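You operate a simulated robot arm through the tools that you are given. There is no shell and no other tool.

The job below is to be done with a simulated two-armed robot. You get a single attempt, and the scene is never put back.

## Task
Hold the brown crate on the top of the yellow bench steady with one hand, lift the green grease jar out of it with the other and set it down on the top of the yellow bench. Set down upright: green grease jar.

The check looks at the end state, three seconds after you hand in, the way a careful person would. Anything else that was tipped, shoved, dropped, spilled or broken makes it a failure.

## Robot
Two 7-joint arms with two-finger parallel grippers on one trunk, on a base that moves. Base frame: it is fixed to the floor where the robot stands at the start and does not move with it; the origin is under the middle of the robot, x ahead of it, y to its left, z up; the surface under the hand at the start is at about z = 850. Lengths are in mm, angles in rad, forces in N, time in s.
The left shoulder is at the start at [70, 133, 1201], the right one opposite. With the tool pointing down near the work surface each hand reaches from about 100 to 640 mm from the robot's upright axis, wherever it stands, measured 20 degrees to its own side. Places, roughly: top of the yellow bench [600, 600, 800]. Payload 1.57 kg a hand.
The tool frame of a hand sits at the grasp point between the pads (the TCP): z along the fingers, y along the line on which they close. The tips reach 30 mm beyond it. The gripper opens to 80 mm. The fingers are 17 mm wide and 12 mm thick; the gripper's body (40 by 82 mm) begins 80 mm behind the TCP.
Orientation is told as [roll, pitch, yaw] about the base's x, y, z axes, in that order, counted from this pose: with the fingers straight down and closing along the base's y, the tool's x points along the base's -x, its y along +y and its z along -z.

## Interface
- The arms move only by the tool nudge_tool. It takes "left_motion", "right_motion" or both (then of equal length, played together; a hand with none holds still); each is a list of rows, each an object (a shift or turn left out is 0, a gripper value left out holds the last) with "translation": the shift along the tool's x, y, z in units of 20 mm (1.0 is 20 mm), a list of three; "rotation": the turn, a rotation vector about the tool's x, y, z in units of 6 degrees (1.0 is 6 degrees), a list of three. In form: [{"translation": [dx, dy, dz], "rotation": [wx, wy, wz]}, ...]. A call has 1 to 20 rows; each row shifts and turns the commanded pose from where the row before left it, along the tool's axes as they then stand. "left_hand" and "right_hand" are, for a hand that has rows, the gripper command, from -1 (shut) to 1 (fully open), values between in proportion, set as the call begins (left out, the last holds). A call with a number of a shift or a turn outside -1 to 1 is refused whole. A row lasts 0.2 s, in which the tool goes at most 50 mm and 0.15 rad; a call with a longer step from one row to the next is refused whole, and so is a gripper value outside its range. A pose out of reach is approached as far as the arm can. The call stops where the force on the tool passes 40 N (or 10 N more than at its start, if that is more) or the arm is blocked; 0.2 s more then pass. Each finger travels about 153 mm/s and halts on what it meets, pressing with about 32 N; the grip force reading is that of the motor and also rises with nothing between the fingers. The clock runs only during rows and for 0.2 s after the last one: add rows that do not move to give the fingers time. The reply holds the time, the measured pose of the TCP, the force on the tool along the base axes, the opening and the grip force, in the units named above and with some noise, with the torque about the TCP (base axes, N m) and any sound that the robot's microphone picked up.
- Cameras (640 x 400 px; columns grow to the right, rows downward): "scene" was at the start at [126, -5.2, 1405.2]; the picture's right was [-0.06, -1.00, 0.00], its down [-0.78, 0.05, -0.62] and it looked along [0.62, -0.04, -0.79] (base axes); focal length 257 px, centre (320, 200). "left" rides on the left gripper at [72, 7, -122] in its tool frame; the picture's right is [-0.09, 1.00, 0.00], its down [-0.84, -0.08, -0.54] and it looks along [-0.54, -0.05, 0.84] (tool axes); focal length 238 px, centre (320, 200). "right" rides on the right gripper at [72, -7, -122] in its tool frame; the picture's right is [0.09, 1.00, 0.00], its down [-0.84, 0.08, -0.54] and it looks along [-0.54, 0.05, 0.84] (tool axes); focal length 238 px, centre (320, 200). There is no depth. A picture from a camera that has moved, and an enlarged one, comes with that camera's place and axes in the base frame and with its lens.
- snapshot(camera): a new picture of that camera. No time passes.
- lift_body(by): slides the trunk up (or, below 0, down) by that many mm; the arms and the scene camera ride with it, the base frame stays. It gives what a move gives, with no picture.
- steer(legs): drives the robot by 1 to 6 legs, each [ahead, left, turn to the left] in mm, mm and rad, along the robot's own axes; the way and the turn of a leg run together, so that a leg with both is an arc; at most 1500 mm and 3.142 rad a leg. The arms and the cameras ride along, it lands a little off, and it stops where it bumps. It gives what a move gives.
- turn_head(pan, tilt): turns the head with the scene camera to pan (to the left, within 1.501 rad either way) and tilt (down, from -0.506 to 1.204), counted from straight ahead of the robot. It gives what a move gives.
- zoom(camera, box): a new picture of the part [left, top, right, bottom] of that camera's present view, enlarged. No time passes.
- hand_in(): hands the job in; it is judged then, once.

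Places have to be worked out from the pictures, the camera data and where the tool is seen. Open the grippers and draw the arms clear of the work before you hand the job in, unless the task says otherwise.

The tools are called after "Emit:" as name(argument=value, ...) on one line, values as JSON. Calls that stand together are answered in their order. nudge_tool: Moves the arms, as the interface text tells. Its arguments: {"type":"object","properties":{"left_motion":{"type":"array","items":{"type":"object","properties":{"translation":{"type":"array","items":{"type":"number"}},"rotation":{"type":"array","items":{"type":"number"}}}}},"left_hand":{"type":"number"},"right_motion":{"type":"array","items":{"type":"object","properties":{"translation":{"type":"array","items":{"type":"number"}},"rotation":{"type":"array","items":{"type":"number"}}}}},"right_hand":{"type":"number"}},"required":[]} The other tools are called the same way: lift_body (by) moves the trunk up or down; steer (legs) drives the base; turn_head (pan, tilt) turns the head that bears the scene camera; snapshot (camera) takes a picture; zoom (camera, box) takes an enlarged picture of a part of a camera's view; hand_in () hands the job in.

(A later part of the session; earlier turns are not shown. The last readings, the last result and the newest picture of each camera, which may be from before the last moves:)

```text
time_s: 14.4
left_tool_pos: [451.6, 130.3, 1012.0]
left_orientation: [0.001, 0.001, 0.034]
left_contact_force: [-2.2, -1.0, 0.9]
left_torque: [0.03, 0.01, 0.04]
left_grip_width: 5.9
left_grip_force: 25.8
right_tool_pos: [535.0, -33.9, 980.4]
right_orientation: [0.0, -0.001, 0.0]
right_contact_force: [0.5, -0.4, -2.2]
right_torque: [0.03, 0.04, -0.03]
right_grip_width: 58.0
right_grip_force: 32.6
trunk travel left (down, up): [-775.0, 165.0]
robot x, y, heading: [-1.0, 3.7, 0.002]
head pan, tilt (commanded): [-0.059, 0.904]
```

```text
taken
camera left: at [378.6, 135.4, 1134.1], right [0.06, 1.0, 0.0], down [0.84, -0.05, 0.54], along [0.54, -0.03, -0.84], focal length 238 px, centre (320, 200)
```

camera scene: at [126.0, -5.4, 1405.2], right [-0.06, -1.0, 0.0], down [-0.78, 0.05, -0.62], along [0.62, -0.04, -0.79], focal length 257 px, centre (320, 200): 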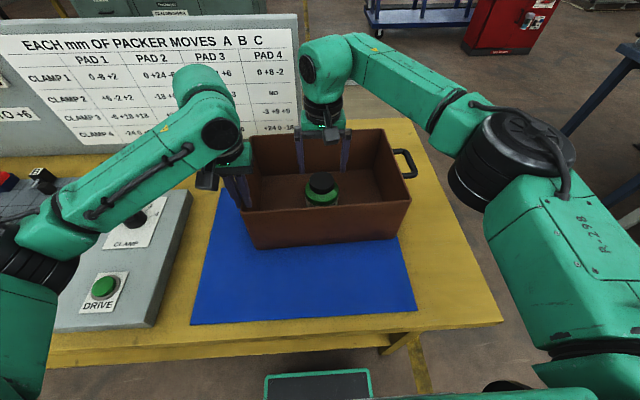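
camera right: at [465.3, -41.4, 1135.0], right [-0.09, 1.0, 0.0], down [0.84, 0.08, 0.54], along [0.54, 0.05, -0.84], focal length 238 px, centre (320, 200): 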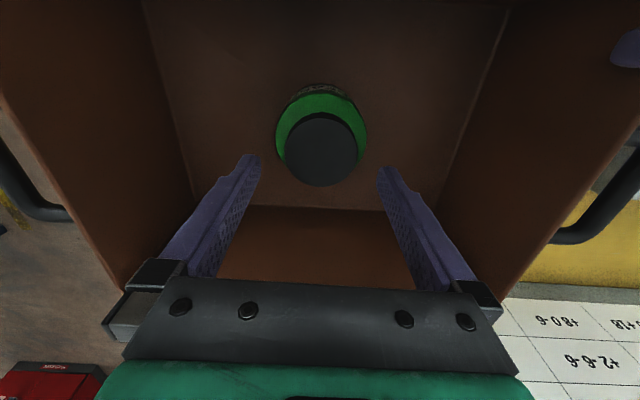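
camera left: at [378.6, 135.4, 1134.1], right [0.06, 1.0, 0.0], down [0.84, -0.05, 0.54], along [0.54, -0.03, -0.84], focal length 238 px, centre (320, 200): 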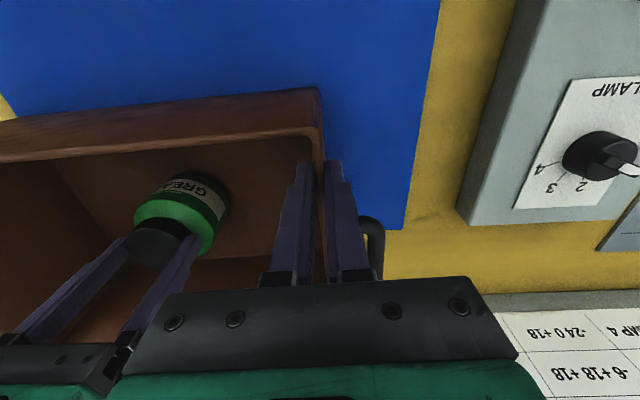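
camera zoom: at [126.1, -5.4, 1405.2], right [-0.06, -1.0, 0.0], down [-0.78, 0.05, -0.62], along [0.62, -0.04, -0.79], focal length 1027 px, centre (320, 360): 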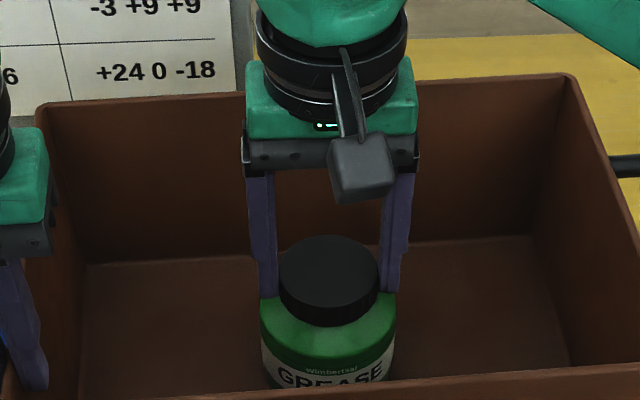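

The jar is rising cleanly, weighing about 2–3 N, and the crate stays put. I'll keep lifting until the jar bottom is well above the rim.

Emit:
nudge_tool(right_motion=[{"translation": [0, 0, -0.3]}, {"translation": [0, 0, -0.5]}, {"translation": [0, 0, -0.65]}, {"translation": [0, 0, -0.7]}, {"translation": [0, 0, -0.7]}, {"translation": [0, 0, -0.7]}, {"translation": [0, 0, -0.7]}, {"translation": [0, 0, -0.7]}, {"translation": [0, 0, -0.7]}, {"translation": [0, 0, -0.7]}, {"translation": [0, 0, -0.7]}, {"translation": [0, 0, -0.7]}, {"translation": [0, 0, -0.65]}, {"translation": [0, 0, -0.5]}, {"translation": [0, 0, -0.3]}, {"translation": [0, 0, 0]}])

Emit:
snapshot(camera="scene")

Emit:
snapshot(camera="right")

Emit:
snapshot(camera="left")

```text
time_s: 17.8
left_tool_pos: [451.2, 130.0, 1011.7]
left_orientation: [0.0, 0.0, 0.037]
left_contact_force: [0.0, -0.6, 0.9]
left_torque: [-0.01, -0.01, 0.01]
left_grip_width: 6.0
left_grip_force: 25.8
right_tool_pos: [533.0, -34.3, 1165.3]
right_orientation: [0.001, -0.001, 0.001]
right_contact_force: [0.0, 0.1, 0.1]
right_torque: [0.0, 0.0, -0.02]
right_grip_width: 0.0
right_grip_force: 21.5
trunk travel left (down, up): [-775.0, 165.0]
robot x, y, heading: [-2.7, 0.6, -0.002]
head pan, tilt (commanded): [-0.059, 0.904]
```

```text
taken
camera scene: at [126.1, -5.4, 1405.2], right [-0.06, -1.0, 0.0], down [-0.78, 0.05, -0.62], along [0.62, -0.04, -0.79], focal length 257 px, centre (320, 200)
```

scene: 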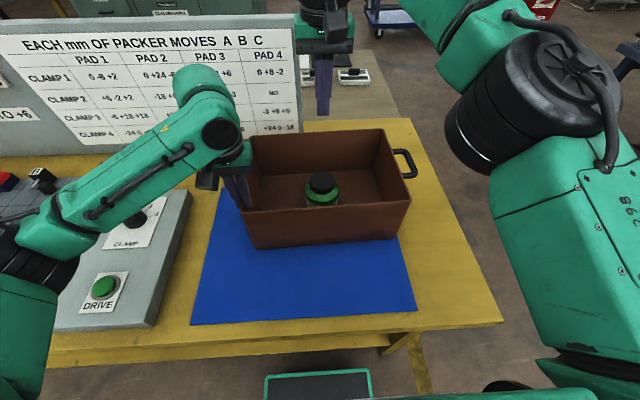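

```text
taken
camera right: at [460.9, -41.0, 1288.1], right [-0.09, 1.0, 0.0], down [0.84, 0.08, 0.54], along [0.54, 0.05, -0.84], focal length 238 px, centre (320, 200)
```

right: 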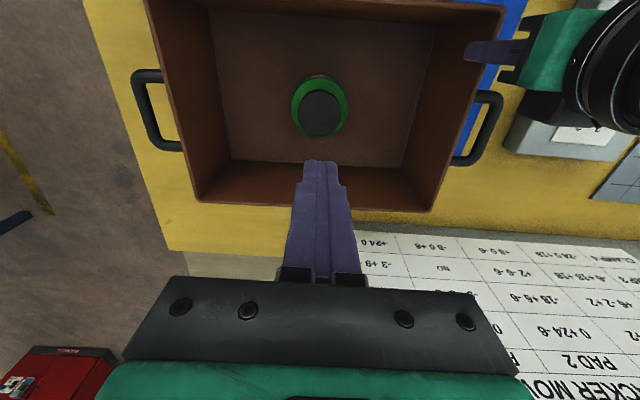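

```text
taken
camera left: at [378.6, 135.5, 1134.1], right [0.06, 1.0, 0.0], down [0.84, -0.05, 0.54], along [0.54, -0.03, -0.84], focal length 238 px, centre (320, 200)
```

left: 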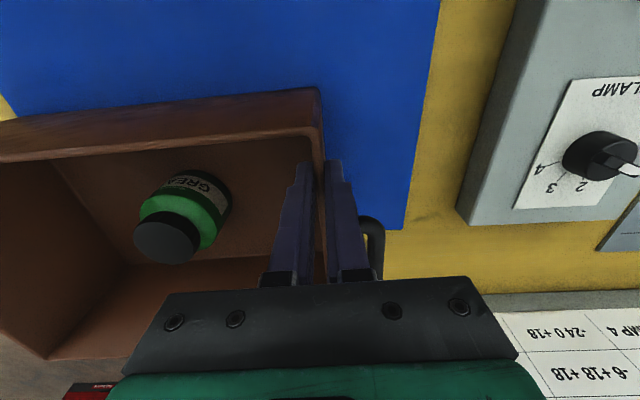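

The right gripper now reads 0 mm, so the lid slipped out of the fingertips and the jar is back in the crate, apparently upright and in place. I'll inspect the jar, the crate and the fingers closely before trying again.

Emit:
zoom(camera="scene", box=[272, 150, 368, 210])

Emit:
zoom(camera="right", box=[240, 60, 400, 160])

Emit:
zoom(camera="left", box=[80, 140, 272, 260])

Emit:
zoom(camera="scene", box=[276, 30, 372, 130])

```text
6.67 times, centred on (320, 180) of scene
camera zoom: at [126.1, -5.4, 1405.2], right [-0.06, -1.0, 0.0], down [-0.78, 0.05, -0.62], along [0.62, -0.04, -0.79], focal length 1712 px, centre (320, 333)
```

zoom: 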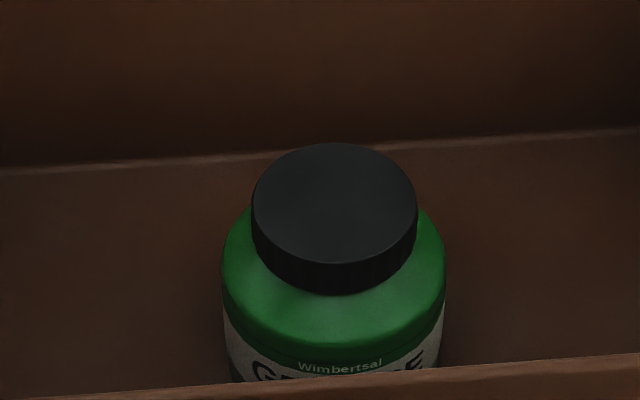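

```text
4.00 times, centred on (320, 110) of right
camera zoom: at [460.9, -41.0, 1288.1], right [-0.09, 1.0, 0.0], down [0.84, 0.08, 0.54], along [0.54, 0.05, -0.84], focal length 953 px, centre (320, 560)
```

zoom: 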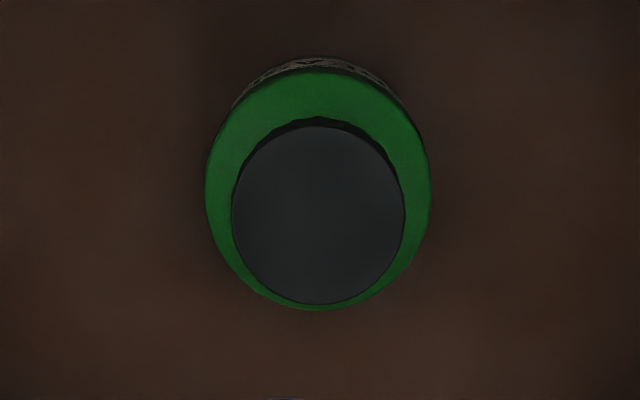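

```text
3.33 times, centred on (176, 200) of left
camera zoom: at [378.6, 135.5, 1134.1], right [0.06, 1.0, 0.0], down [0.84, -0.05, 0.54], along [0.54, -0.03, -0.84], focal length 794 px, centre (800, 200)
```

zoom: 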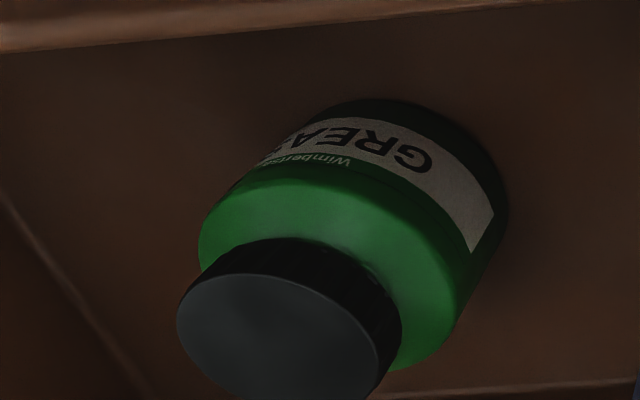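

```text
4.00 times, centred on (324, 80) of scene
camera zoom: at [126.1, -5.4, 1405.2], right [-0.06, -1.0, 0.0], down [-0.78, 0.05, -0.62], along [0.62, -0.04, -0.79], focal length 1027 px, centre (304, 680)
```

zoom: 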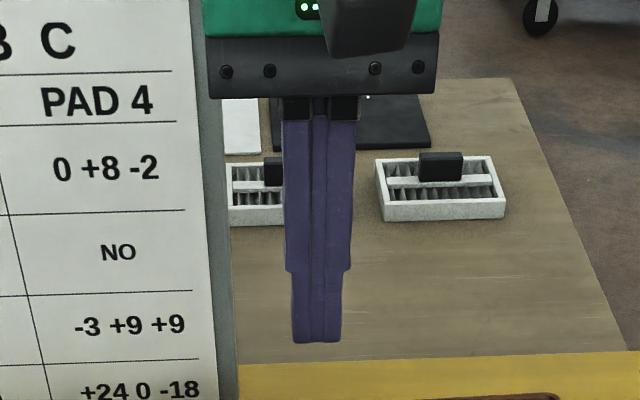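

The jar is upright and in the same spot to within about 1 mm, so it slipped at very low height. I'll try again with a deeper lid grip and a much slower lift, starting by opening, re-centring (+2.5 mm x, -1 mm y) and coming back down to lid level.

Emit:
nudge_tool(right_motion=[{"translation": [-0.125, -0.05, 0]}, {"translation": [0, 0, 0]}, {"translation": [0, 0, 0.8]}, {"translation": [0, 0, 0.9]}, {"translation": [0, 0, 0.9]}, {"translation": [0, 0, 0.9]}, {"translation": [0, 0, 0.9]}, {"translation": [0, 0, 0.9]}, {"translation": [0, 0, 0.9]}, {"translation": [0, 0, 0.9]}, {"translation": [0, 0, 0.9]}, {"translation": [0, 0, 0.6]}, {"translation": [0, 0, 0]}], right_hand=1)

Emit:
zoom(camera="right", box=[224, 100, 416, 220])

Emit:
zoom(camera="scene", box=[272, 150, 368, 210])

```text
time_s: 20.6
left_tool_pos: [450.8, 130.1, 1011.7]
left_orientation: [0.0, 0.0, 0.035]
left_contact_force: [0.8, -1.4, 0.8]
left_torque: [0.01, 0.06, 0.0]
left_grip_width: 6.0
left_grip_force: 25.4
right_tool_pos: [536.9, -34.7, 995.2]
right_orientation: [0.0, -0.001, 0.0]
right_contact_force: [-1.0, -0.4, 0.8]
right_torque: [-0.02, 0.04, 0.02]
right_grip_width: 80.1
right_grip_force: 0.1
trunk travel left (down, up): [-775.0, 165.0]
robot x, y, heading: [-2.4, 0.8, 0.001]
head pan, tilt (commanded): [-0.059, 0.904]
```

```text
3.33 times, centred on (320, 160) of right
camera zoom: at [464.7, -42.4, 1116.3], right [-0.09, 1.0, 0.0], down [0.84, 0.08, 0.54], along [0.54, 0.05, -0.84], focal length 794 px, centre (320, 333)
```

zoom: 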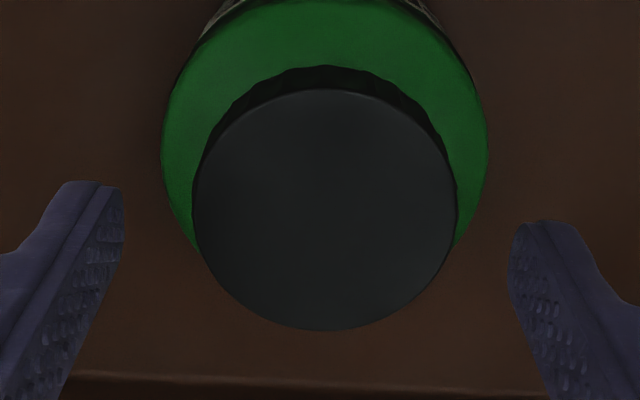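

```text
6.67 times, centred on (320, 180) of scene
camera zoom: at [126.1, -5.3, 1405.2], right [-0.06, -1.0, 0.0], down [-0.78, 0.05, -0.62], along [0.62, -0.04, -0.79], focal length 1712 px, centre (320, 333)
```

zoom: 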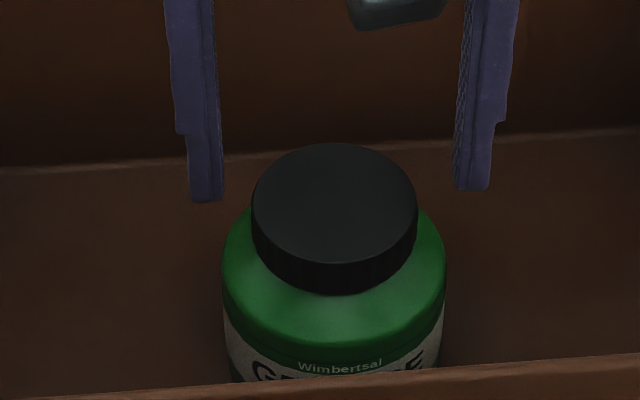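

The fingers are above the lid and about 1 mm off centre. I'll fine-adjust, lower to lid level and narrow to about 61 mm, so I can then feel for the shoulder in small steps.

Emit:
nudge_tool(right_motion=[{"translation": [0.05, 0.04, 0.3]}, {"translation": [0, 0, 0.4]}, {"translation": [0, 0, 0.4]}, {"translation": [0, 0, 0]}], right_hand=1)

Emit:
nudge_tool(right_motion=[{"translation": [0, 0, 0]}, {"translation": [0, 0, 0]}], right_hand=0.54)

Emit:
zoom(camera="scene", box=[272, 150, 368, 210])

Emit:
zoom(camera="right", box=[224, 100, 416, 220])

```text
time_s: 21.6
left_tool_pos: [452.0, 131.5, 1012.3]
left_orientation: [0.002, 0.001, 0.035]
left_contact_force: [0.3, 0.1, 0.1]
left_torque: [0.0, 0.01, -0.02]
left_grip_width: 5.8
left_grip_force: 25.6
right_tool_pos: [534.9, -32.8, 971.7]
right_orientation: [0.001, 0.0, 0.002]
right_contact_force: [-0.1, 0.3, 0.1]
right_torque: [0.02, 0.0, 0.0]
right_grip_width: 79.9
right_grip_force: 0.0
trunk travel left (down, up): [-775.0, 165.0]
robot x, y, heading: [-2.2, -3.1, 0.001]
head pan, tilt (commanded): [-0.059, 0.904]
```

```text
time_s: 22.2
left_tool_pos: [450.7, 130.4, 1010.8]
left_orientation: [-0.001, -0.001, 0.034]
left_contact_force: [0.9, -0.9, 0.5]
left_torque: [0.05, 0.02, 0.03]
left_grip_width: 5.9
left_grip_force: 26.0
right_tool_pos: [534.5, -33.2, 971.4]
right_orientation: [0.001, 0.001, 0.001]
right_contact_force: [0.7, 0.7, 1.2]
right_torque: [0.02, 0.03, -0.01]
right_grip_width: 61.6
right_grip_force: 0.2
trunk travel left (down, up): [-775.0, 165.0]
robot x, y, heading: [-0.9, 1.9, -0.003]
head pan, tilt (commanded): [-0.059, 0.904]
```

```text
6.67 times, centred on (320, 180) of scene
camera zoom: at [126.1, -5.3, 1405.2], right [-0.06, -1.0, 0.0], down [-0.78, 0.05, -0.62], along [0.62, -0.04, -0.79], focal length 1712 px, centre (320, 333)
```

zoom: 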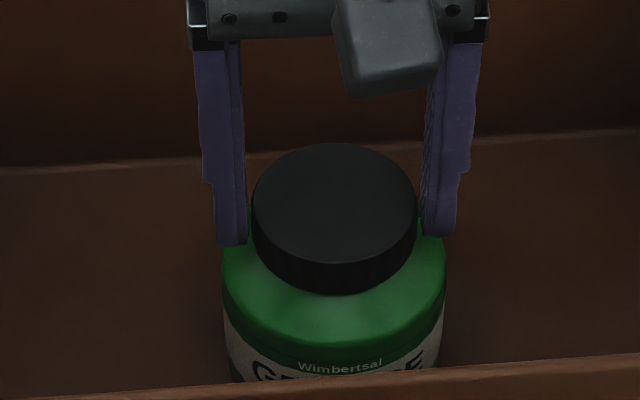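

```text
3.33 times, centred on (320, 160) of right
camera zoom: at [463.3, -41.0, 1094.1], right [-0.09, 1.0, 0.0], down [0.84, 0.08, 0.54], along [0.54, 0.05, -0.84], focal length 794 px, centre (320, 333)
```

zoom: 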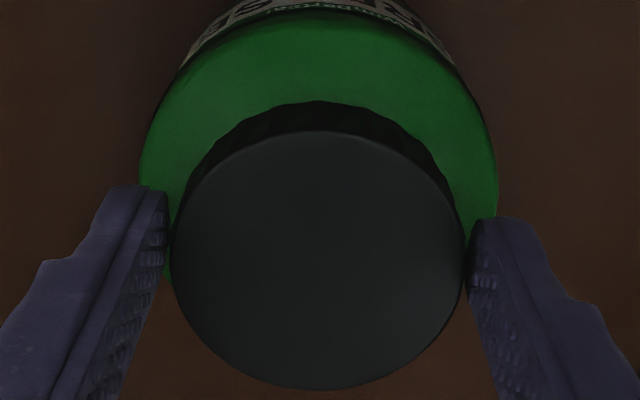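

The gaps are now even on both sides, with no contact. I'll go down about 2 mm and watch for vertical force from the shoulder.

Emit:
nudge_tool(right_motion=[{"translation": [0, 0, 0.05]}, {"translation": [0, 0, 0.05]}, {"translation": [0, 0, 0]}])

```text
time_s: 23.0
left_tool_pos: [451.1, 130.9, 1011.0]
left_orientation: [0.0, 0.001, 0.035]
left_contact_force: [0.5, -1.1, 0.2]
left_torque: [0.01, 0.01, 0.03]
left_grip_width: 5.8
left_grip_force: 25.9
right_tool_pos: [535.9, -34.9, 969.5]
right_orientation: [0.001, 0.001, -0.002]
right_contact_force: [0.1, 0.1, -0.5]
right_torque: [0.01, -0.01, 0.0]
right_grip_width: 61.7
right_grip_force: 0.1
trunk travel left (down, up): [-775.0, 165.0]
robot x, y, heading: [-0.9, 0.6, -0.0]
head pan, tilt (commanded): [-0.059, 0.904]
```

No contact yet at TCP z of about 969.5. I'll go down another 2 mm.

Emit:
nudge_tool(right_motion=[{"translation": [0, 0, 0.05]}, {"translation": [0, 0, 0.05]}, {"translation": [0, 0, 0]}])

```text
time_s: 23.8
left_tool_pos: [450.9, 130.8, 1010.8]
left_orientation: [-0.001, 0.001, 0.035]
left_contact_force: [0.5, -2.0, 0.2]
left_torque: [0.01, -0.02, 0.03]
left_grip_width: 6.0
left_grip_force: 25.9
right_tool_pos: [535.4, -33.8, 967.7]
right_orientation: [0.0, 0.001, 0.0]
right_contact_force: [0.6, -0.1, 0.3]
right_torque: [-0.02, -0.02, 0.02]
right_grip_width: 61.6
right_grip_force: 0.0
trunk travel left (down, up): [-775.0, 165.0]
robot x, y, heading: [-4.5, -3.9, -0.005]
head pan, tilt (commanded): [-0.059, 0.904]
```

Still no contact at 967.7. I'll go down 2 mm more.

Emit:
nudge_tool(right_motion=[{"translation": [0, 0, 0.05]}, {"translation": [0, 0, 0.05]}, {"translation": [0, 0, 0]}])

Emit:
zoom(camera="scene", box=[272, 150, 368, 210])

Emit:
zoom(camera="left", box=[60, 150, 252, 270])

```text
time_s: 24.6
left_tool_pos: [451.3, 130.6, 1012.1]
left_orientation: [0.002, 0.001, 0.034]
left_contact_force: [0.5, -1.0, -0.4]
left_torque: [0.04, -0.03, 0.0]
left_grip_width: 5.7
left_grip_force: 25.4
right_tool_pos: [535.4, -33.5, 966.1]
right_orientation: [0.0, -0.001, 0.0]
right_contact_force: [0.6, 0.7, 0.2]
right_torque: [0.01, 0.03, 0.01]
right_grip_width: 61.6
right_grip_force: 0.1
trunk travel left (down, up): [-775.0, 165.0]
robot x, y, heading: [-0.8, -0.2, -0.001]
head pan, tilt (commanded): [-0.059, 0.904]
```

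```text
6.67 times, centred on (320, 180) of scene
camera zoom: at [126.1, -5.3, 1405.2], right [-0.06, -1.0, 0.0], down [-0.78, 0.05, -0.62], along [0.62, -0.04, -0.79], focal length 1712 px, centre (320, 333)
```

zoom: 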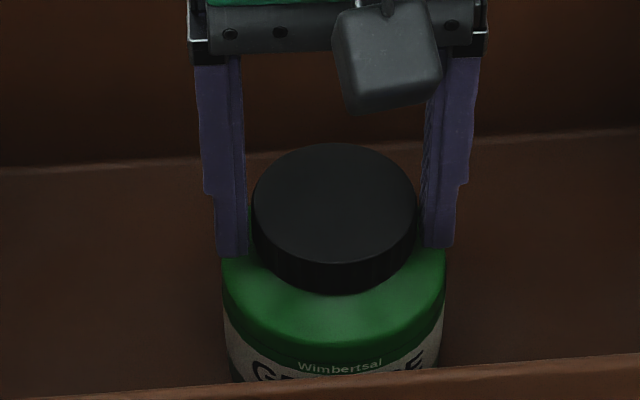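

```text
3.33 times, centred on (156, 210) of left
camera zoom: at [378.6, 135.5, 1134.1], right [0.06, 1.0, 0.0], down [0.84, -0.05, 0.54], along [0.54, -0.03, -0.84], focal length 794 px, centre (867, 167)
```

zoom: 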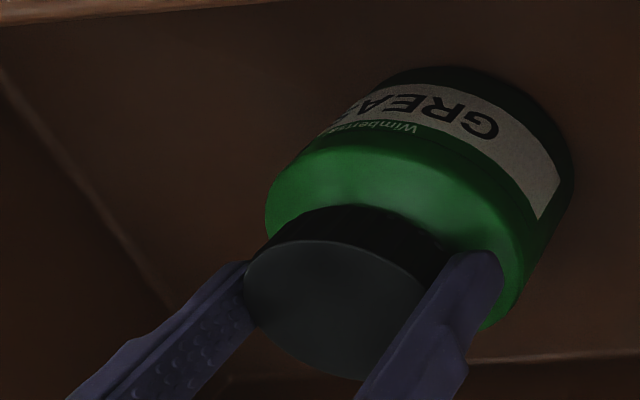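

There is still no contact at 966, so the fingers can go deeper alongside the lid. I'll continue another 2 mm.

Emit:
nudge_tool(right_motion=[{"translation": [0, 0, 0.05]}, {"translation": [0, 0, 0.05]}, {"translation": [0, 0, 0]}])

```text
time_s: 25.4
left_tool_pos: [451.9, 131.2, 1011.3]
left_orientation: [0.0, 0.001, 0.034]
left_contact_force: [-0.3, -1.2, 0.1]
left_torque: [0.0, -0.03, 0.0]
left_grip_width: 5.6
left_grip_force: 26.0
right_tool_pos: [536.7, -33.7, 962.9]
right_orientation: [-0.002, 0.0, -0.001]
right_contact_force: [-0.3, -0.3, 0.2]
right_torque: [-0.03, 0.04, 0.01]
right_grip_width: 61.6
right_grip_force: 0.1
trunk travel left (down, up): [-775.0, 165.0]
robot x, y, heading: [-2.6, -0.5, 0.002]
head pan, tilt (commanded): [-0.059, 0.904]
```

No contact at about 963.5. I'll go down 2 mm more.

Emit:
nudge_tool(right_motion=[{"translation": [0, 0, 0.05]}, {"translation": [0, 0, 0.05]}, {"translation": [0, 0, 0]}])

Emit:
zoom(camera="scene", box=[272, 150, 368, 210])

Emit:
zoom(camera="right", box=[224, 110, 416, 230])

```text
time_s: 26.2
left_tool_pos: [452.2, 131.3, 1012.5]
left_orientation: [0.0, 0.0, 0.036]
left_contact_force: [0.5, -0.7, -0.3]
left_torque: [0.01, 0.01, 0.06]
left_grip_width: 5.9
left_grip_force: 25.7
right_tool_pos: [535.2, -35.5, 962.2]
right_orientation: [0.001, 0.0, 0.0]
right_contact_force: [-0.6, -0.2, 0.4]
right_torque: [0.02, 0.03, -0.03]
right_grip_width: 61.5
right_grip_force: 0.1
trunk travel left (down, up): [-775.0, 165.0]
robot x, y, heading: [0.2, -0.6, -0.003]
head pan, tilt (commanded): [-0.059, 0.904]
```

```text
6.67 times, centred on (320, 180) of scene
camera zoom: at [126.1, -5.3, 1405.2], right [-0.06, -1.0, 0.0], down [-0.78, 0.05, -0.62], along [0.62, -0.04, -0.79], focal length 1712 px, centre (320, 333)
```

zoom: 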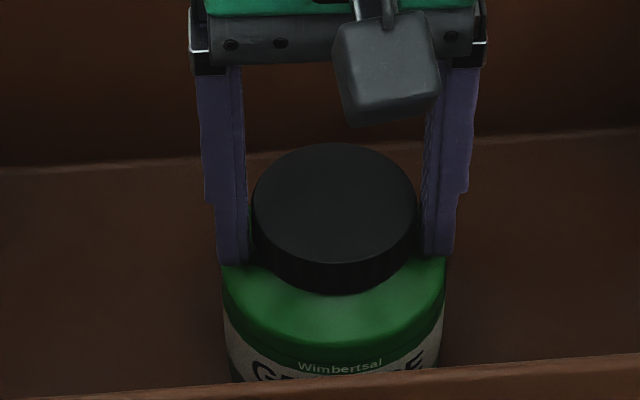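

```text
3.33 times, centred on (320, 170) of right
camera zoom: at [463.2, -41.1, 1083.8], right [-0.09, 1.0, 0.0], down [0.84, 0.08, 0.54], along [0.54, 0.05, -0.84], focal length 794 px, centre (320, 300)
```

zoom: 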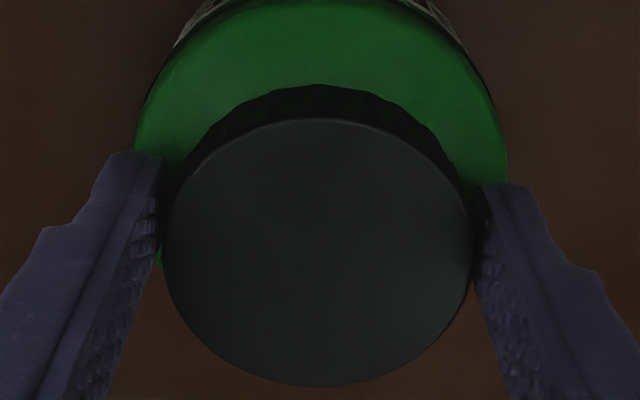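

The tips are now near z=932, slightly past the lid's lower edge, and still nothing is touching. I'll take another 2 mm.

Emit:
nudge_tool(right_motion=[{"translation": [0, 0, 0.05]}, {"translation": [0, 0, 0.05]}, {"translation": [0, 0, 0]}])

```text
time_s: 27.0
left_tool_pos: [451.5, 130.6, 1012.3]
left_orientation: [0.001, 0.001, 0.036]
left_contact_force: [1.0, -1.1, -0.8]
left_torque: [-0.01, 0.01, 0.01]
left_grip_width: 6.1
left_grip_force: 25.7
right_tool_pos: [535.4, -33.4, 960.4]
right_orientation: [0.001, 0.001, 0.001]
right_contact_force: [0.9, 0.6, 2.5]
right_torque: [0.03, -0.02, -0.02]
right_grip_width: 62.4
right_grip_force: 0.7
trunk travel left (down, up): [-775.0, 165.0]
robot x, y, heading: [-5.1, 0.1, -0.001]
head pan, tilt (commanded): [-0.059, 0.904]
```

The shoulder is found: 2.5 N up at TCP z of 960.4. I'll raise 3 mm so closing won't ride on the shoulder and then close on the full height of the lid.

Emit:
nudge_tool(right_motion=[{"translation": [0, 0, -0.05]}, {"translation": [0, 0, -0.05]}, {"translation": [0, 0, -0.05]}, {"translation": [0, 0, 0]}])

Emit:
nudge_tool(right_motion=[{"translation": [0, 0, 0]}, {"translation": [0, 0, 0]}, {"translation": [0, 0, 0]}, {"translation": [0, 0, 0]}], right_hand=-1)

Emit:
zoom(camera="scene", box=[272, 150, 368, 210])

Emit:
zoom(camera="right", box=[224, 110, 416, 230])

```text
time_s: 28.0
left_tool_pos: [451.6, 130.6, 1012.0]
left_orientation: [0.001, 0.0, 0.035]
left_contact_force: [-0.3, -0.1, 0.1]
left_torque: [0.05, -0.06, 0.0]
left_grip_width: 5.8
left_grip_force: 25.9
right_tool_pos: [537.1, -34.6, 961.8]
right_orientation: [0.001, 0.002, 0.0]
right_contact_force: [-0.1, -0.7, -0.1]
right_torque: [-0.01, 0.01, -0.03]
right_grip_width: 61.6
right_grip_force: 0.1
trunk travel left (down, up): [-775.0, 165.0]
robot x, y, heading: [-2.6, 2.3, 0.002]
head pan, tilt (commanded): [-0.059, 0.904]
```

```text
time_s: 29.0
left_tool_pos: [450.3, 130.9, 1011.1]
left_orientation: [0.0, 0.001, 0.035]
left_contact_force: [1.1, -0.5, -0.5]
left_torque: [0.03, 0.01, 0.01]
left_grip_width: 5.7
left_grip_force: 25.7
right_tool_pos: [535.8, -33.4, 961.7]
right_orientation: [0.001, 0.0, 0.0]
right_contact_force: [-0.3, 1.0, 1.0]
right_torque: [0.01, 0.02, -0.05]
right_grip_width: 58.4
right_grip_force: 32.2
trunk travel left (down, up): [-775.0, 165.0]
robot x, y, heading: [0.0, -0.6, -0.001]
head pan, tilt (commanded): [-0.059, 0.904]
```

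```text
6.67 times, centred on (320, 180) of scene
camera zoom: at [126.0, -5.3, 1405.2], right [-0.06, -1.0, 0.0], down [-0.78, 0.05, -0.62], along [0.62, -0.04, -0.79], focal length 1712 px, centre (320, 333)
```

zoom: 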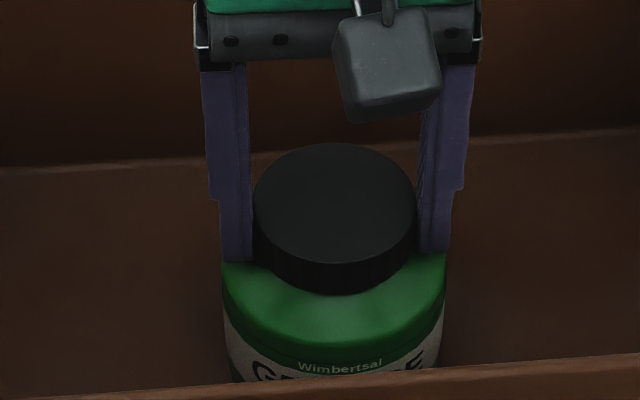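

```text
3.33 times, centred on (320, 170) of right
camera zoom: at [463.3, -41.1, 1085.2], right [-0.09, 1.0, 0.0], down [0.84, 0.08, 0.54], along [0.54, 0.05, -0.84], focal length 794 px, centre (320, 300)
```

zoom: 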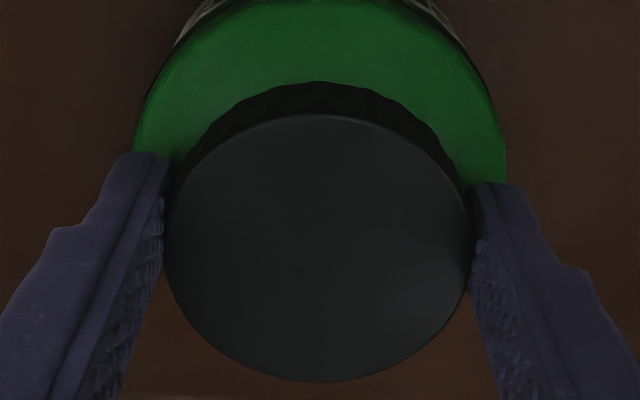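

The full height of the lid is now gripped at 58.4 mm and 32 N, and the jar hasn't moved. I'll lift very gently, about 10 mm at 5–7 mm/s.

Emit:
nudge_tool(right_motion=[{"translation": [0, 0, -0.03]}, {"translation": [0, 0, -0.05]}, {"translation": [0, 0, -0.06]}, {"translation": [0, 0, -0.06]}, {"translation": [0, 0, -0.06]}, {"translation": [0, 0, -0.06]}, {"translation": [0, 0, -0.06]}, {"translation": [0, 0, -0.06]}, {"translation": [0, 0, -0.04]}, {"translation": [0, 0, -0.02]}, {"translation": [0, 0, 0]}, {"translation": [0, 0, 0]}])

Emit:
zoom(camera="scene", box=[272, 150, 368, 210])

Emit:
zoom(camera="right", box=[224, 110, 416, 230])

```text
time_s: 31.6
left_tool_pos: [451.5, 129.6, 1010.6]
left_orientation: [0.0, -0.001, 0.035]
left_contact_force: [-0.5, 0.5, 0.9]
left_torque: [0.03, 0.01, 0.0]
left_grip_width: 5.7
left_grip_force: 26.1
right_tool_pos: [536.5, -34.2, 973.9]
right_orientation: [-0.002, 0.0, 0.001]
right_contact_force: [0.0, 0.1, -2.9]
right_torque: [0.02, 0.0, 0.01]
right_grip_width: 58.2
right_grip_force: 32.4
trunk travel left (down, up): [-775.0, 165.0]
robot x, y, heading: [3.6, -0.1, 0.001]
head pan, tilt (commanded): [-0.059, 0.904]
```

```text
6.67 times, centred on (320, 180) of scene
camera zoom: at [126.1, -5.3, 1405.2], right [-0.06, -1.0, 0.0], down [-0.78, 0.05, -0.62], along [0.62, -0.04, -0.79], focal length 1712 px, centre (320, 333)
```

zoom: 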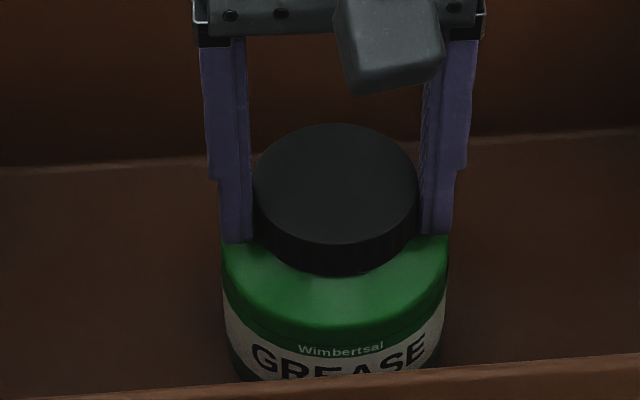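

```text
3.33 times, centred on (320, 170) of right
camera zoom: at [463.4, -41.3, 1095.3], right [-0.09, 1.0, 0.0], down [0.84, 0.08, 0.54], along [0.54, 0.05, -0.84], focal length 794 px, centre (320, 300)
```

zoom: 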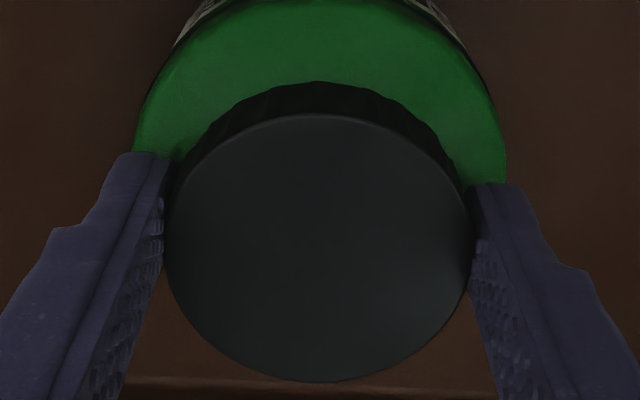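

The jar is up 10 mm with no slip at all, since the lid sits identically between the fingers, and it weighs about 3 N. I'll continue slowly for another ~25 mm and re-check.

Emit:
nudge_tool(right_motion=[{"translation": [0, 0, -0.03]}, {"translation": [0, 0, -0.05]}, {"translation": [0, 0, -0.07]}, {"translation": [0, 0, -0.08]}, {"translation": [0, 0, -0.09]}, {"translation": [0, 0, -0.1]}, {"translation": [0, 0, -0.1]}, {"translation": [0, 0, -0.1]}, {"translation": [0, 0, -0.1]}, {"translation": [0, 0, -0.1]}, {"translation": [0, 0, -0.1]}, {"translation": [0, 0, -0.09]}, {"translation": [0, 0, -0.08]}, {"translation": [0, 0, -0.06]}, {"translation": [0, 0, -0.04]}, {"translation": [0, 0, -0.02]}, {"translation": [0, 0, 0]}])

Emit:
zoom(camera="scene", box=[256, 120, 384, 220])

Emit:
zoom(camera="right", box=[224, 110, 416, 230])

```text
time_s: 35.2
left_tool_pos: [451.8, 130.9, 1011.4]
left_orientation: [0.0, -0.001, 0.034]
left_contact_force: [-0.3, 0.5, 0.9]
left_torque: [-0.01, 0.03, 0.02]
left_grip_width: 5.8
left_grip_force: 25.8
right_tool_pos: [535.5, -36.0, 996.3]
right_orientation: [0.0, -0.001, -0.001]
right_contact_force: [0.3, 0.5, -3.1]
right_torque: [0.02, 0.01, 0.01]
right_grip_width: 58.3
right_grip_force: 32.3
trunk travel left (down, up): [-775.0, 165.0]
robot x, y, heading: [-1.3, -0.3, 0.003]
head pan, tilt (commanded): [-0.059, 0.904]
```

```text
4.00 times, centred on (320, 170) of scene
camera zoom: at [126.1, -5.3, 1405.2], right [-0.06, -1.0, 0.0], down [-0.78, 0.05, -0.62], along [0.62, -0.04, -0.79], focal length 1027 px, centre (320, 320)
```

zoom: 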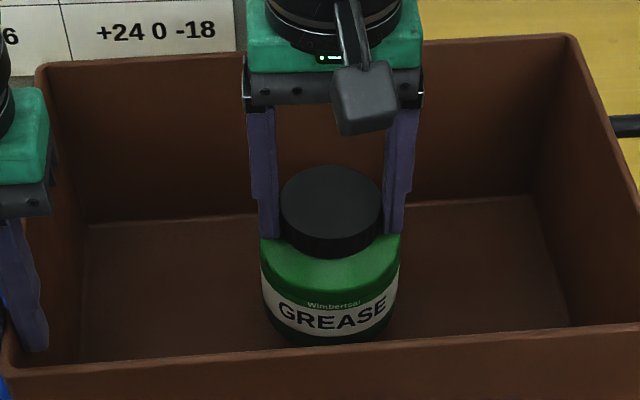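

```text
3.33 times, centred on (320, 170) of right
camera zoom: at [463.2, -41.9, 1118.9], right [-0.09, 1.0, 0.0], down [0.84, 0.08, 0.54], along [0.54, 0.05, -0.84], focal length 794 px, centre (320, 300)
```

zoom: 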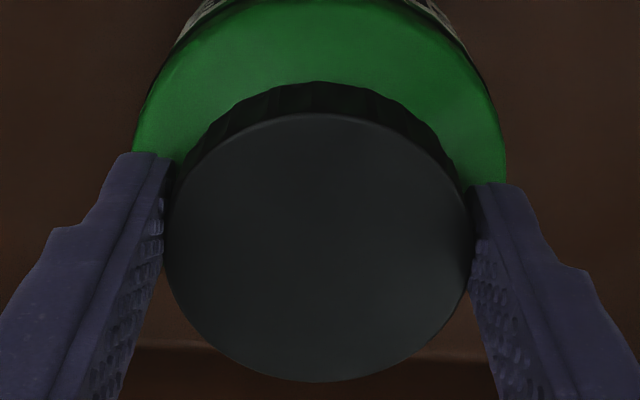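

There is no slip, with a steady 3 N load and the lid sitting unchanged in the fingers. I'll continue up at no more than 15 mm/s.

Emit:
nudge_tool(right_motion=[{"translation": [0, 0, -0.04]}, {"translation": [0, 0, -0.07]}, {"translation": [0, 0, -0.1]}, {"translation": [0, 0, -0.12]}, {"translation": [0, 0, -0.14]}, {"translation": [0, 0, -0.15]}, {"translation": [0, 0, -0.15]}, {"translation": [0, 0, -0.15]}, {"translation": [0, 0, -0.15]}, {"translation": [0, 0, -0.15]}, {"translation": [0, 0, -0.15]}, {"translation": [0, 0, -0.15]}, {"translation": [0, 0, -0.15]}, {"translation": [0, 0, -0.15]}, {"translation": [0, 0, -0.14]}, {"translation": [0, 0, -0.12]}, {"translation": [0, 0, -0.1]}, {"translation": [0, 0, -0.07]}, {"translation": [0, 0, -0.04]}, {"translation": [0, 0, 0]}])

Emit:
zoom(camera="right", box=[224, 110, 416, 230])

```text
time_s: 39.4
left_tool_pos: [450.2, 131.1, 1011.1]
left_orientation: [0.0, 0.001, 0.034]
left_contact_force: [-1.1, -0.4, 2.3]
left_torque: [0.02, -0.02, 0.01]
left_grip_width: 5.7
left_grip_force: 26.1
right_tool_pos: [535.7, -33.4, 1041.5]
right_orientation: [0.001, 0.002, -0.001]
right_contact_force: [0.2, 0.6, -1.3]
right_torque: [0.0, 0.01, 0.01]
right_grip_width: 58.3
right_grip_force: 31.7
trunk travel left (down, up): [-775.0, 165.0]
robot x, y, heading: [1.6, 1.5, 0.002]
head pan, tilt (commanded): [-0.059, 0.904]
```

```text
3.33 times, centred on (320, 170) of right
camera zoom: at [463.5, -41.1, 1164.7], right [-0.09, 1.0, 0.0], down [0.84, 0.08, 0.54], along [0.54, 0.05, -0.84], focal length 794 px, centre (320, 300)
```

zoom: 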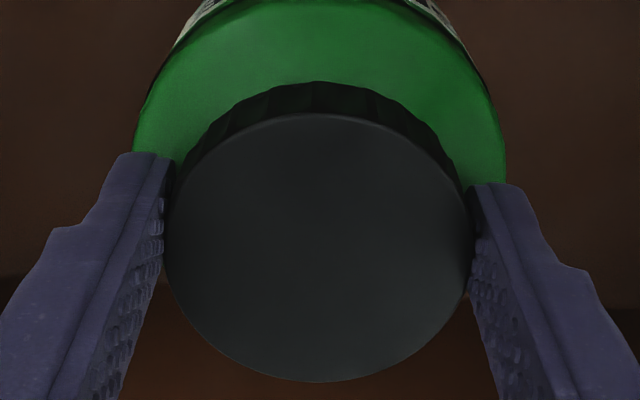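

The grip is still rock-steady at 1041. I'll keep rising.

Emit:
nudge_tool(right_motion=[{"translation": [0, 0, -0.05]}, {"translation": [0, 0, -0.09]}, {"translation": [0, 0, -0.13]}, {"translation": [0, 0, -0.16]}, {"translation": [0, 0, -0.18]}, {"translation": [0, 0, -0.18]}, {"translation": [0, 0, -0.18]}, {"translation": [0, 0, -0.18]}, {"translation": [0, 0, -0.18]}, {"translation": [0, 0, -0.18]}, {"translation": [0, 0, -0.18]}, {"translation": [0, 0, -0.18]}, {"translation": [0, 0, -0.18]}, {"translation": [0, 0, -0.18]}, {"translation": [0, 0, -0.16]}, {"translation": [0, 0, -0.13]}, {"translation": [0, 0, -0.1]}, {"translation": [0, 0, -0.07]}, {"translation": [0, 0, -0.04]}, {"translation": [0, 0, 0]}])

Emit:
zoom(camera="right", box=[224, 110, 416, 230])

```text
time_s: 43.6
left_tool_pos: [452.0, 130.8, 1010.4]
left_orientation: [0.0, 0.001, 0.035]
left_contact_force: [-0.5, -0.2, 1.4]
left_torque: [0.02, -0.01, 0.02]
left_grip_width: 6.0
left_grip_force: 25.6
right_tool_pos: [537.0, -33.3, 1097.0]
right_orientation: [-0.001, 0.0, 0.0]
right_contact_force: [-0.4, -0.3, -3.3]
right_torque: [-0.02, -0.01, -0.01]
right_grip_width: 58.4
right_grip_force: 32.5
trunk travel left (down, up): [-775.0, 165.0]
robot x, y, heading: [-1.8, 2.8, -0.002]
head pan, tilt (commanded): [-0.059, 0.904]
```

```text
3.33 times, centred on (320, 170) of right
camera zoom: at [463.8, -41.0, 1219.9], right [-0.09, 1.0, 0.0], down [0.84, 0.08, 0.54], along [0.54, 0.05, -0.84], focal length 794 px, centre (320, 300)
```

zoom: 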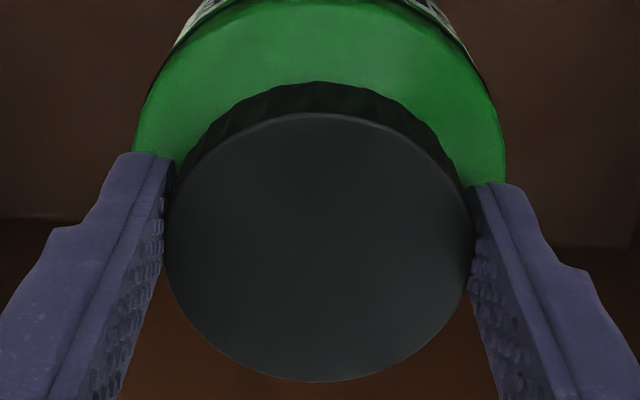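

Still no slip at 1097. One more lift will bring the jar bottom well above the rim.

Emit:
nudge_tool(right_motion=[{"translation": [0, 0, -0.05]}, {"translation": [0, 0, -0.09]}, {"translation": [0, 0, -0.13]}, {"translation": [0, 0, -0.17]}, {"translation": [0, 0, -0.2]}, {"translation": [0, 0, -0.2]}, {"translation": [0, 0, -0.2]}, {"translation": [0, 0, -0.2]}, {"translation": [0, 0, -0.2]}, {"translation": [0, 0, -0.2]}, {"translation": [0, 0, -0.2]}, {"translation": [0, 0, -0.2]}, {"translation": [0, 0, -0.2]}, {"translation": [0, 0, -0.2]}, {"translation": [0, 0, -0.2]}, {"translation": [0, 0, -0.17]}, {"translation": [0, 0, -0.13]}, {"translation": [0, 0, -0.09]}, {"translation": [0, 0, -0.05]}, {"translation": [0, 0, 0]}])

Emit:
zoom(camera="right", box=[224, 110, 416, 230])

Emit:
snapshot(camera="scene")

Emit:
snapshot(camera="left")

```text
time_s: 47.8
left_tool_pos: [451.0, 129.7, 1012.3]
left_orientation: [0.001, 0.0, 0.034]
left_contact_force: [0.5, 0.0, 1.6]
left_torque: [0.04, 0.0, 0.03]
left_grip_width: 6.1
left_grip_force: 25.7
right_tool_pos: [535.2, -35.4, 1158.7]
right_orientation: [0.0, 0.0, 0.001]
right_contact_force: [1.0, 0.6, -3.1]
right_torque: [0.01, 0.02, 0.0]
right_grip_width: 58.5
right_grip_force: 32.0
trunk travel left (down, up): [-775.0, 165.0]
robot x, y, heading: [-3.6, 1.6, 0.001]
head pan, tilt (commanded): [-0.059, 0.904]
```

```text
3.33 times, centred on (320, 170) of right
camera zoom: at [462.6, -41.6, 1281.1], right [-0.09, 1.0, 0.0], down [0.84, 0.08, 0.54], along [0.54, 0.05, -0.84], focal length 794 px, centre (320, 300)
```

zoom: 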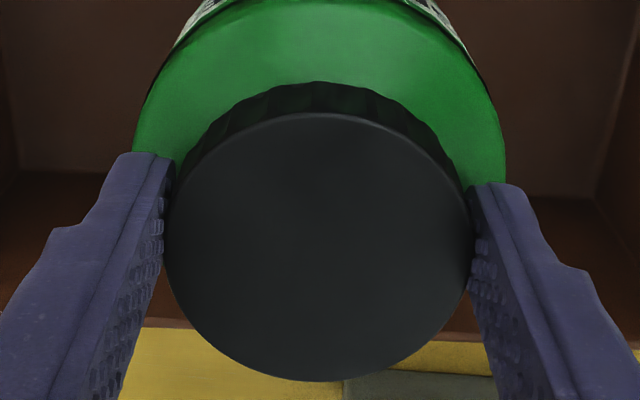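

```text
taken
camera scene: at [126.2, -5.3, 1405.2], right [-0.06, -1.0, 0.0], down [-0.78, 0.05, -0.62], along [0.62, -0.04, -0.79], focal length 257 px, centre (320, 200)
```

scene: 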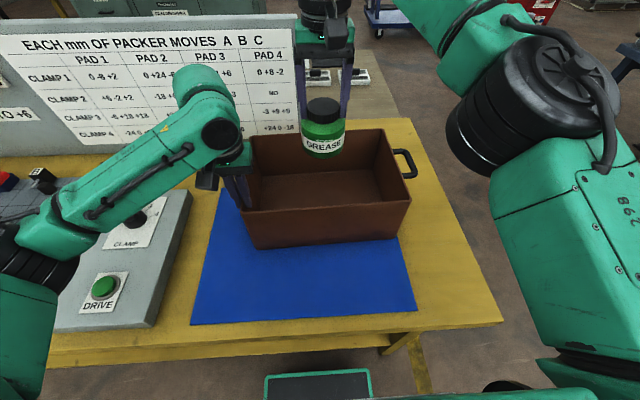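

```text
taken
camera left: at [378.7, 135.5, 1134.0], right [0.06, 1.0, 0.0], down [0.84, -0.05, 0.54], along [0.54, -0.03, -0.84], focal length 238 px, centre (320, 200)
```

left: 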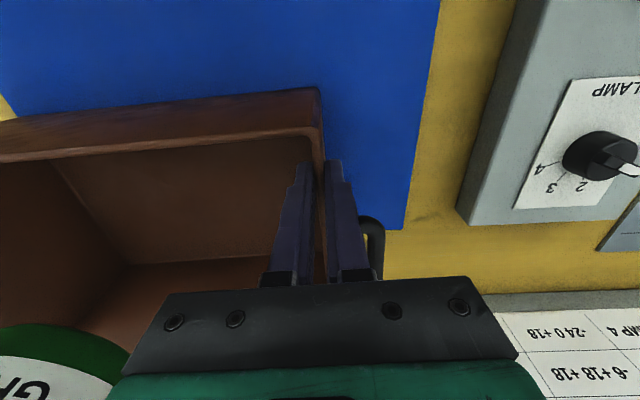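

The jar is clear of the crate with its bottom at about z=1050, 45 mm above the rim, and the grip is unchanged. I'll carry it slowly toward the bare yellow area at the right front, around (370,-298), in three gentle stages.

Emit:
nudge_tool(right_motion=[{"translation": [0.048, -0.076, 0]}, {"translation": [0.095, -0.153, 0]}, {"translation": [0.143, -0.229, 0]}, {"translation": [0.167, -0.267, 0]}, {"translation": [0.167, -0.267, 0]}, {"translation": [0.167, -0.267, 0]}, {"translation": [0.167, -0.267, 0]}, {"translation": [0.167, -0.267, 0]}, {"translation": [0.167, -0.267, 0]}, {"translation": [0.167, -0.267, 0]}, {"translation": [0.167, -0.267, 0]}, {"translation": [0.167, -0.267, 0]}, {"translation": [0.167, -0.267, 0]}, {"translation": [0.167, -0.267, 0]}, {"translation": [0.167, -0.267, 0]}, {"translation": [0.167, -0.267, 0]}, {"translation": [0.143, -0.229, 0]}, {"translation": [0.095, -0.153, 0]}, {"translation": [0.048, -0.076, 0]}, {"translation": [0, 0, 0]}])

Emit:
snapshot(camera="right")

Emit:
snapshot(camera="scene")

```text
time_s: 52.0
left_tool_pos: [451.5, 130.8, 1011.6]
left_orientation: [0.0, 0.002, 0.035]
left_contact_force: [-0.1, 0.6, 1.2]
left_torque: [0.07, -0.02, -0.02]
left_grip_width: 5.4
left_grip_force: 25.8
right_tool_pos: [481.1, -121.6, 1158.6]
right_orientation: [-0.002, 0.001, -0.001]
right_contact_force: [0.0, -0.3, -2.7]
right_torque: [-0.02, 0.02, 0.0]
right_grip_width: 58.4
right_grip_force: 31.7
trunk travel left (down, up): [-775.0, 165.0]
robot x, y, heading: [-2.2, 0.3, 0.002]
head pan, tilt (commanded): [-0.059, 0.904]
```

```text
taken
camera right: at [408.5, -128.2, 1280.7], right [-0.09, 1.0, 0.0], down [0.84, 0.08, 0.54], along [0.54, 0.05, -0.84], focal length 238 px, centre (320, 200)
```

right: 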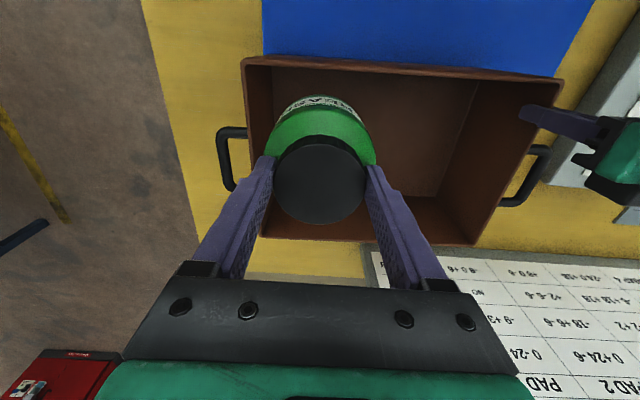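

```text
taken
camera scene: at [126.2, -5.3, 1405.2], right [-0.06, -1.0, 0.0], down [-0.78, 0.05, -0.62], along [0.62, -0.04, -0.79], focal length 257 px, centre (320, 200)
```

scene: 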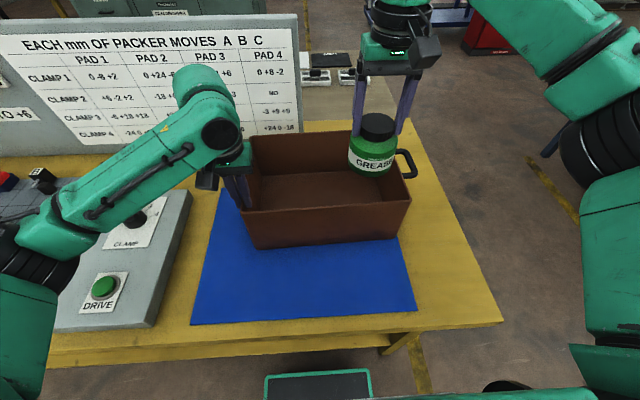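

The jar is steady, with width 58.4 mm and load 2.7 N. I'll do the second stage of the carry.

Emit:
nudge_tool(right_motion=[{"translation": [0.048, -0.076, 0]}, {"translation": [0.095, -0.153, 0]}, {"translation": [0.143, -0.229, 0]}, {"translation": [0.167, -0.267, 0]}, {"translation": [0.167, -0.267, 0]}, {"translation": [0.167, -0.267, 0]}, {"translation": [0.167, -0.267, 0]}, {"translation": [0.167, -0.267, 0]}, {"translation": [0.167, -0.267, 0]}, {"translation": [0.167, -0.267, 0]}, {"translation": [0.167, -0.267, 0]}, {"translation": [0.167, -0.267, 0]}, {"translation": [0.167, -0.267, 0]}, {"translation": [0.167, -0.267, 0]}, {"translation": [0.167, -0.267, 0]}, {"translation": [0.167, -0.267, 0]}, {"translation": [0.143, -0.229, 0]}, {"translation": [0.095, -0.153, 0]}, {"translation": [0.048, -0.076, 0]}, {"translation": [0, 0, 0]}])

Emit:
snapshot(camera="right")

Emit:
snapshot(camera="scene")

```text
time_s: 56.2
left_tool_pos: [451.3, 130.6, 1011.5]
left_orientation: [0.001, 0.001, 0.034]
left_contact_force: [-0.2, 0.6, 1.6]
left_torque: [0.07, -0.03, 0.0]
left_grip_width: 5.7
left_grip_force: 25.8
right_tool_pos: [427.6, -208.7, 1157.9]
right_orientation: [0.0, -0.001, 0.0]
right_contact_force: [-0.1, -1.2, -3.4]
right_torque: [0.03, -0.03, 0.01]
right_grip_width: 58.5
right_grip_force: 32.5
trunk travel left (down, up): [-775.0, 165.0]
robot x, y, heading: [5.1, -3.6, -0.003]
head pan, tilt (commanded): [-0.059, 0.904]
```

```text
taken
camera right: at [354.4, -215.1, 1280.4], right [-0.09, 1.0, 0.0], down [0.84, 0.08, 0.54], along [0.54, 0.05, -0.84], focal length 238 px, centre (320, 200)
```

right: 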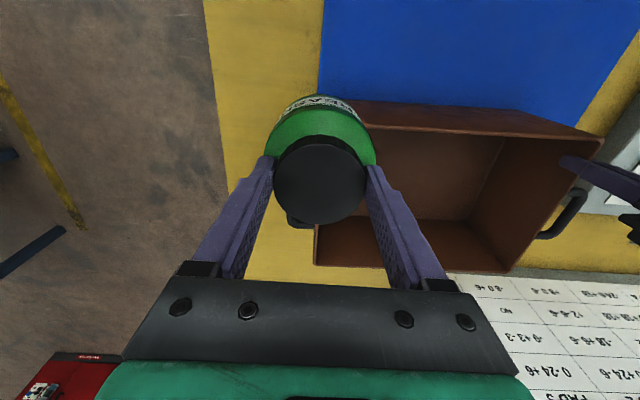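

```text
taken
camera scene: at [126.2, -5.3, 1405.2], right [-0.06, -1.0, 0.0], down [-0.78, 0.05, -0.62], along [0.62, -0.04, -0.79], focal length 257 px, centre (320, 200)
```

scene: 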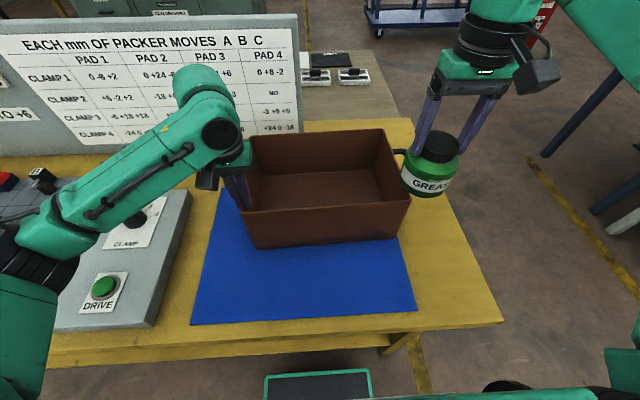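

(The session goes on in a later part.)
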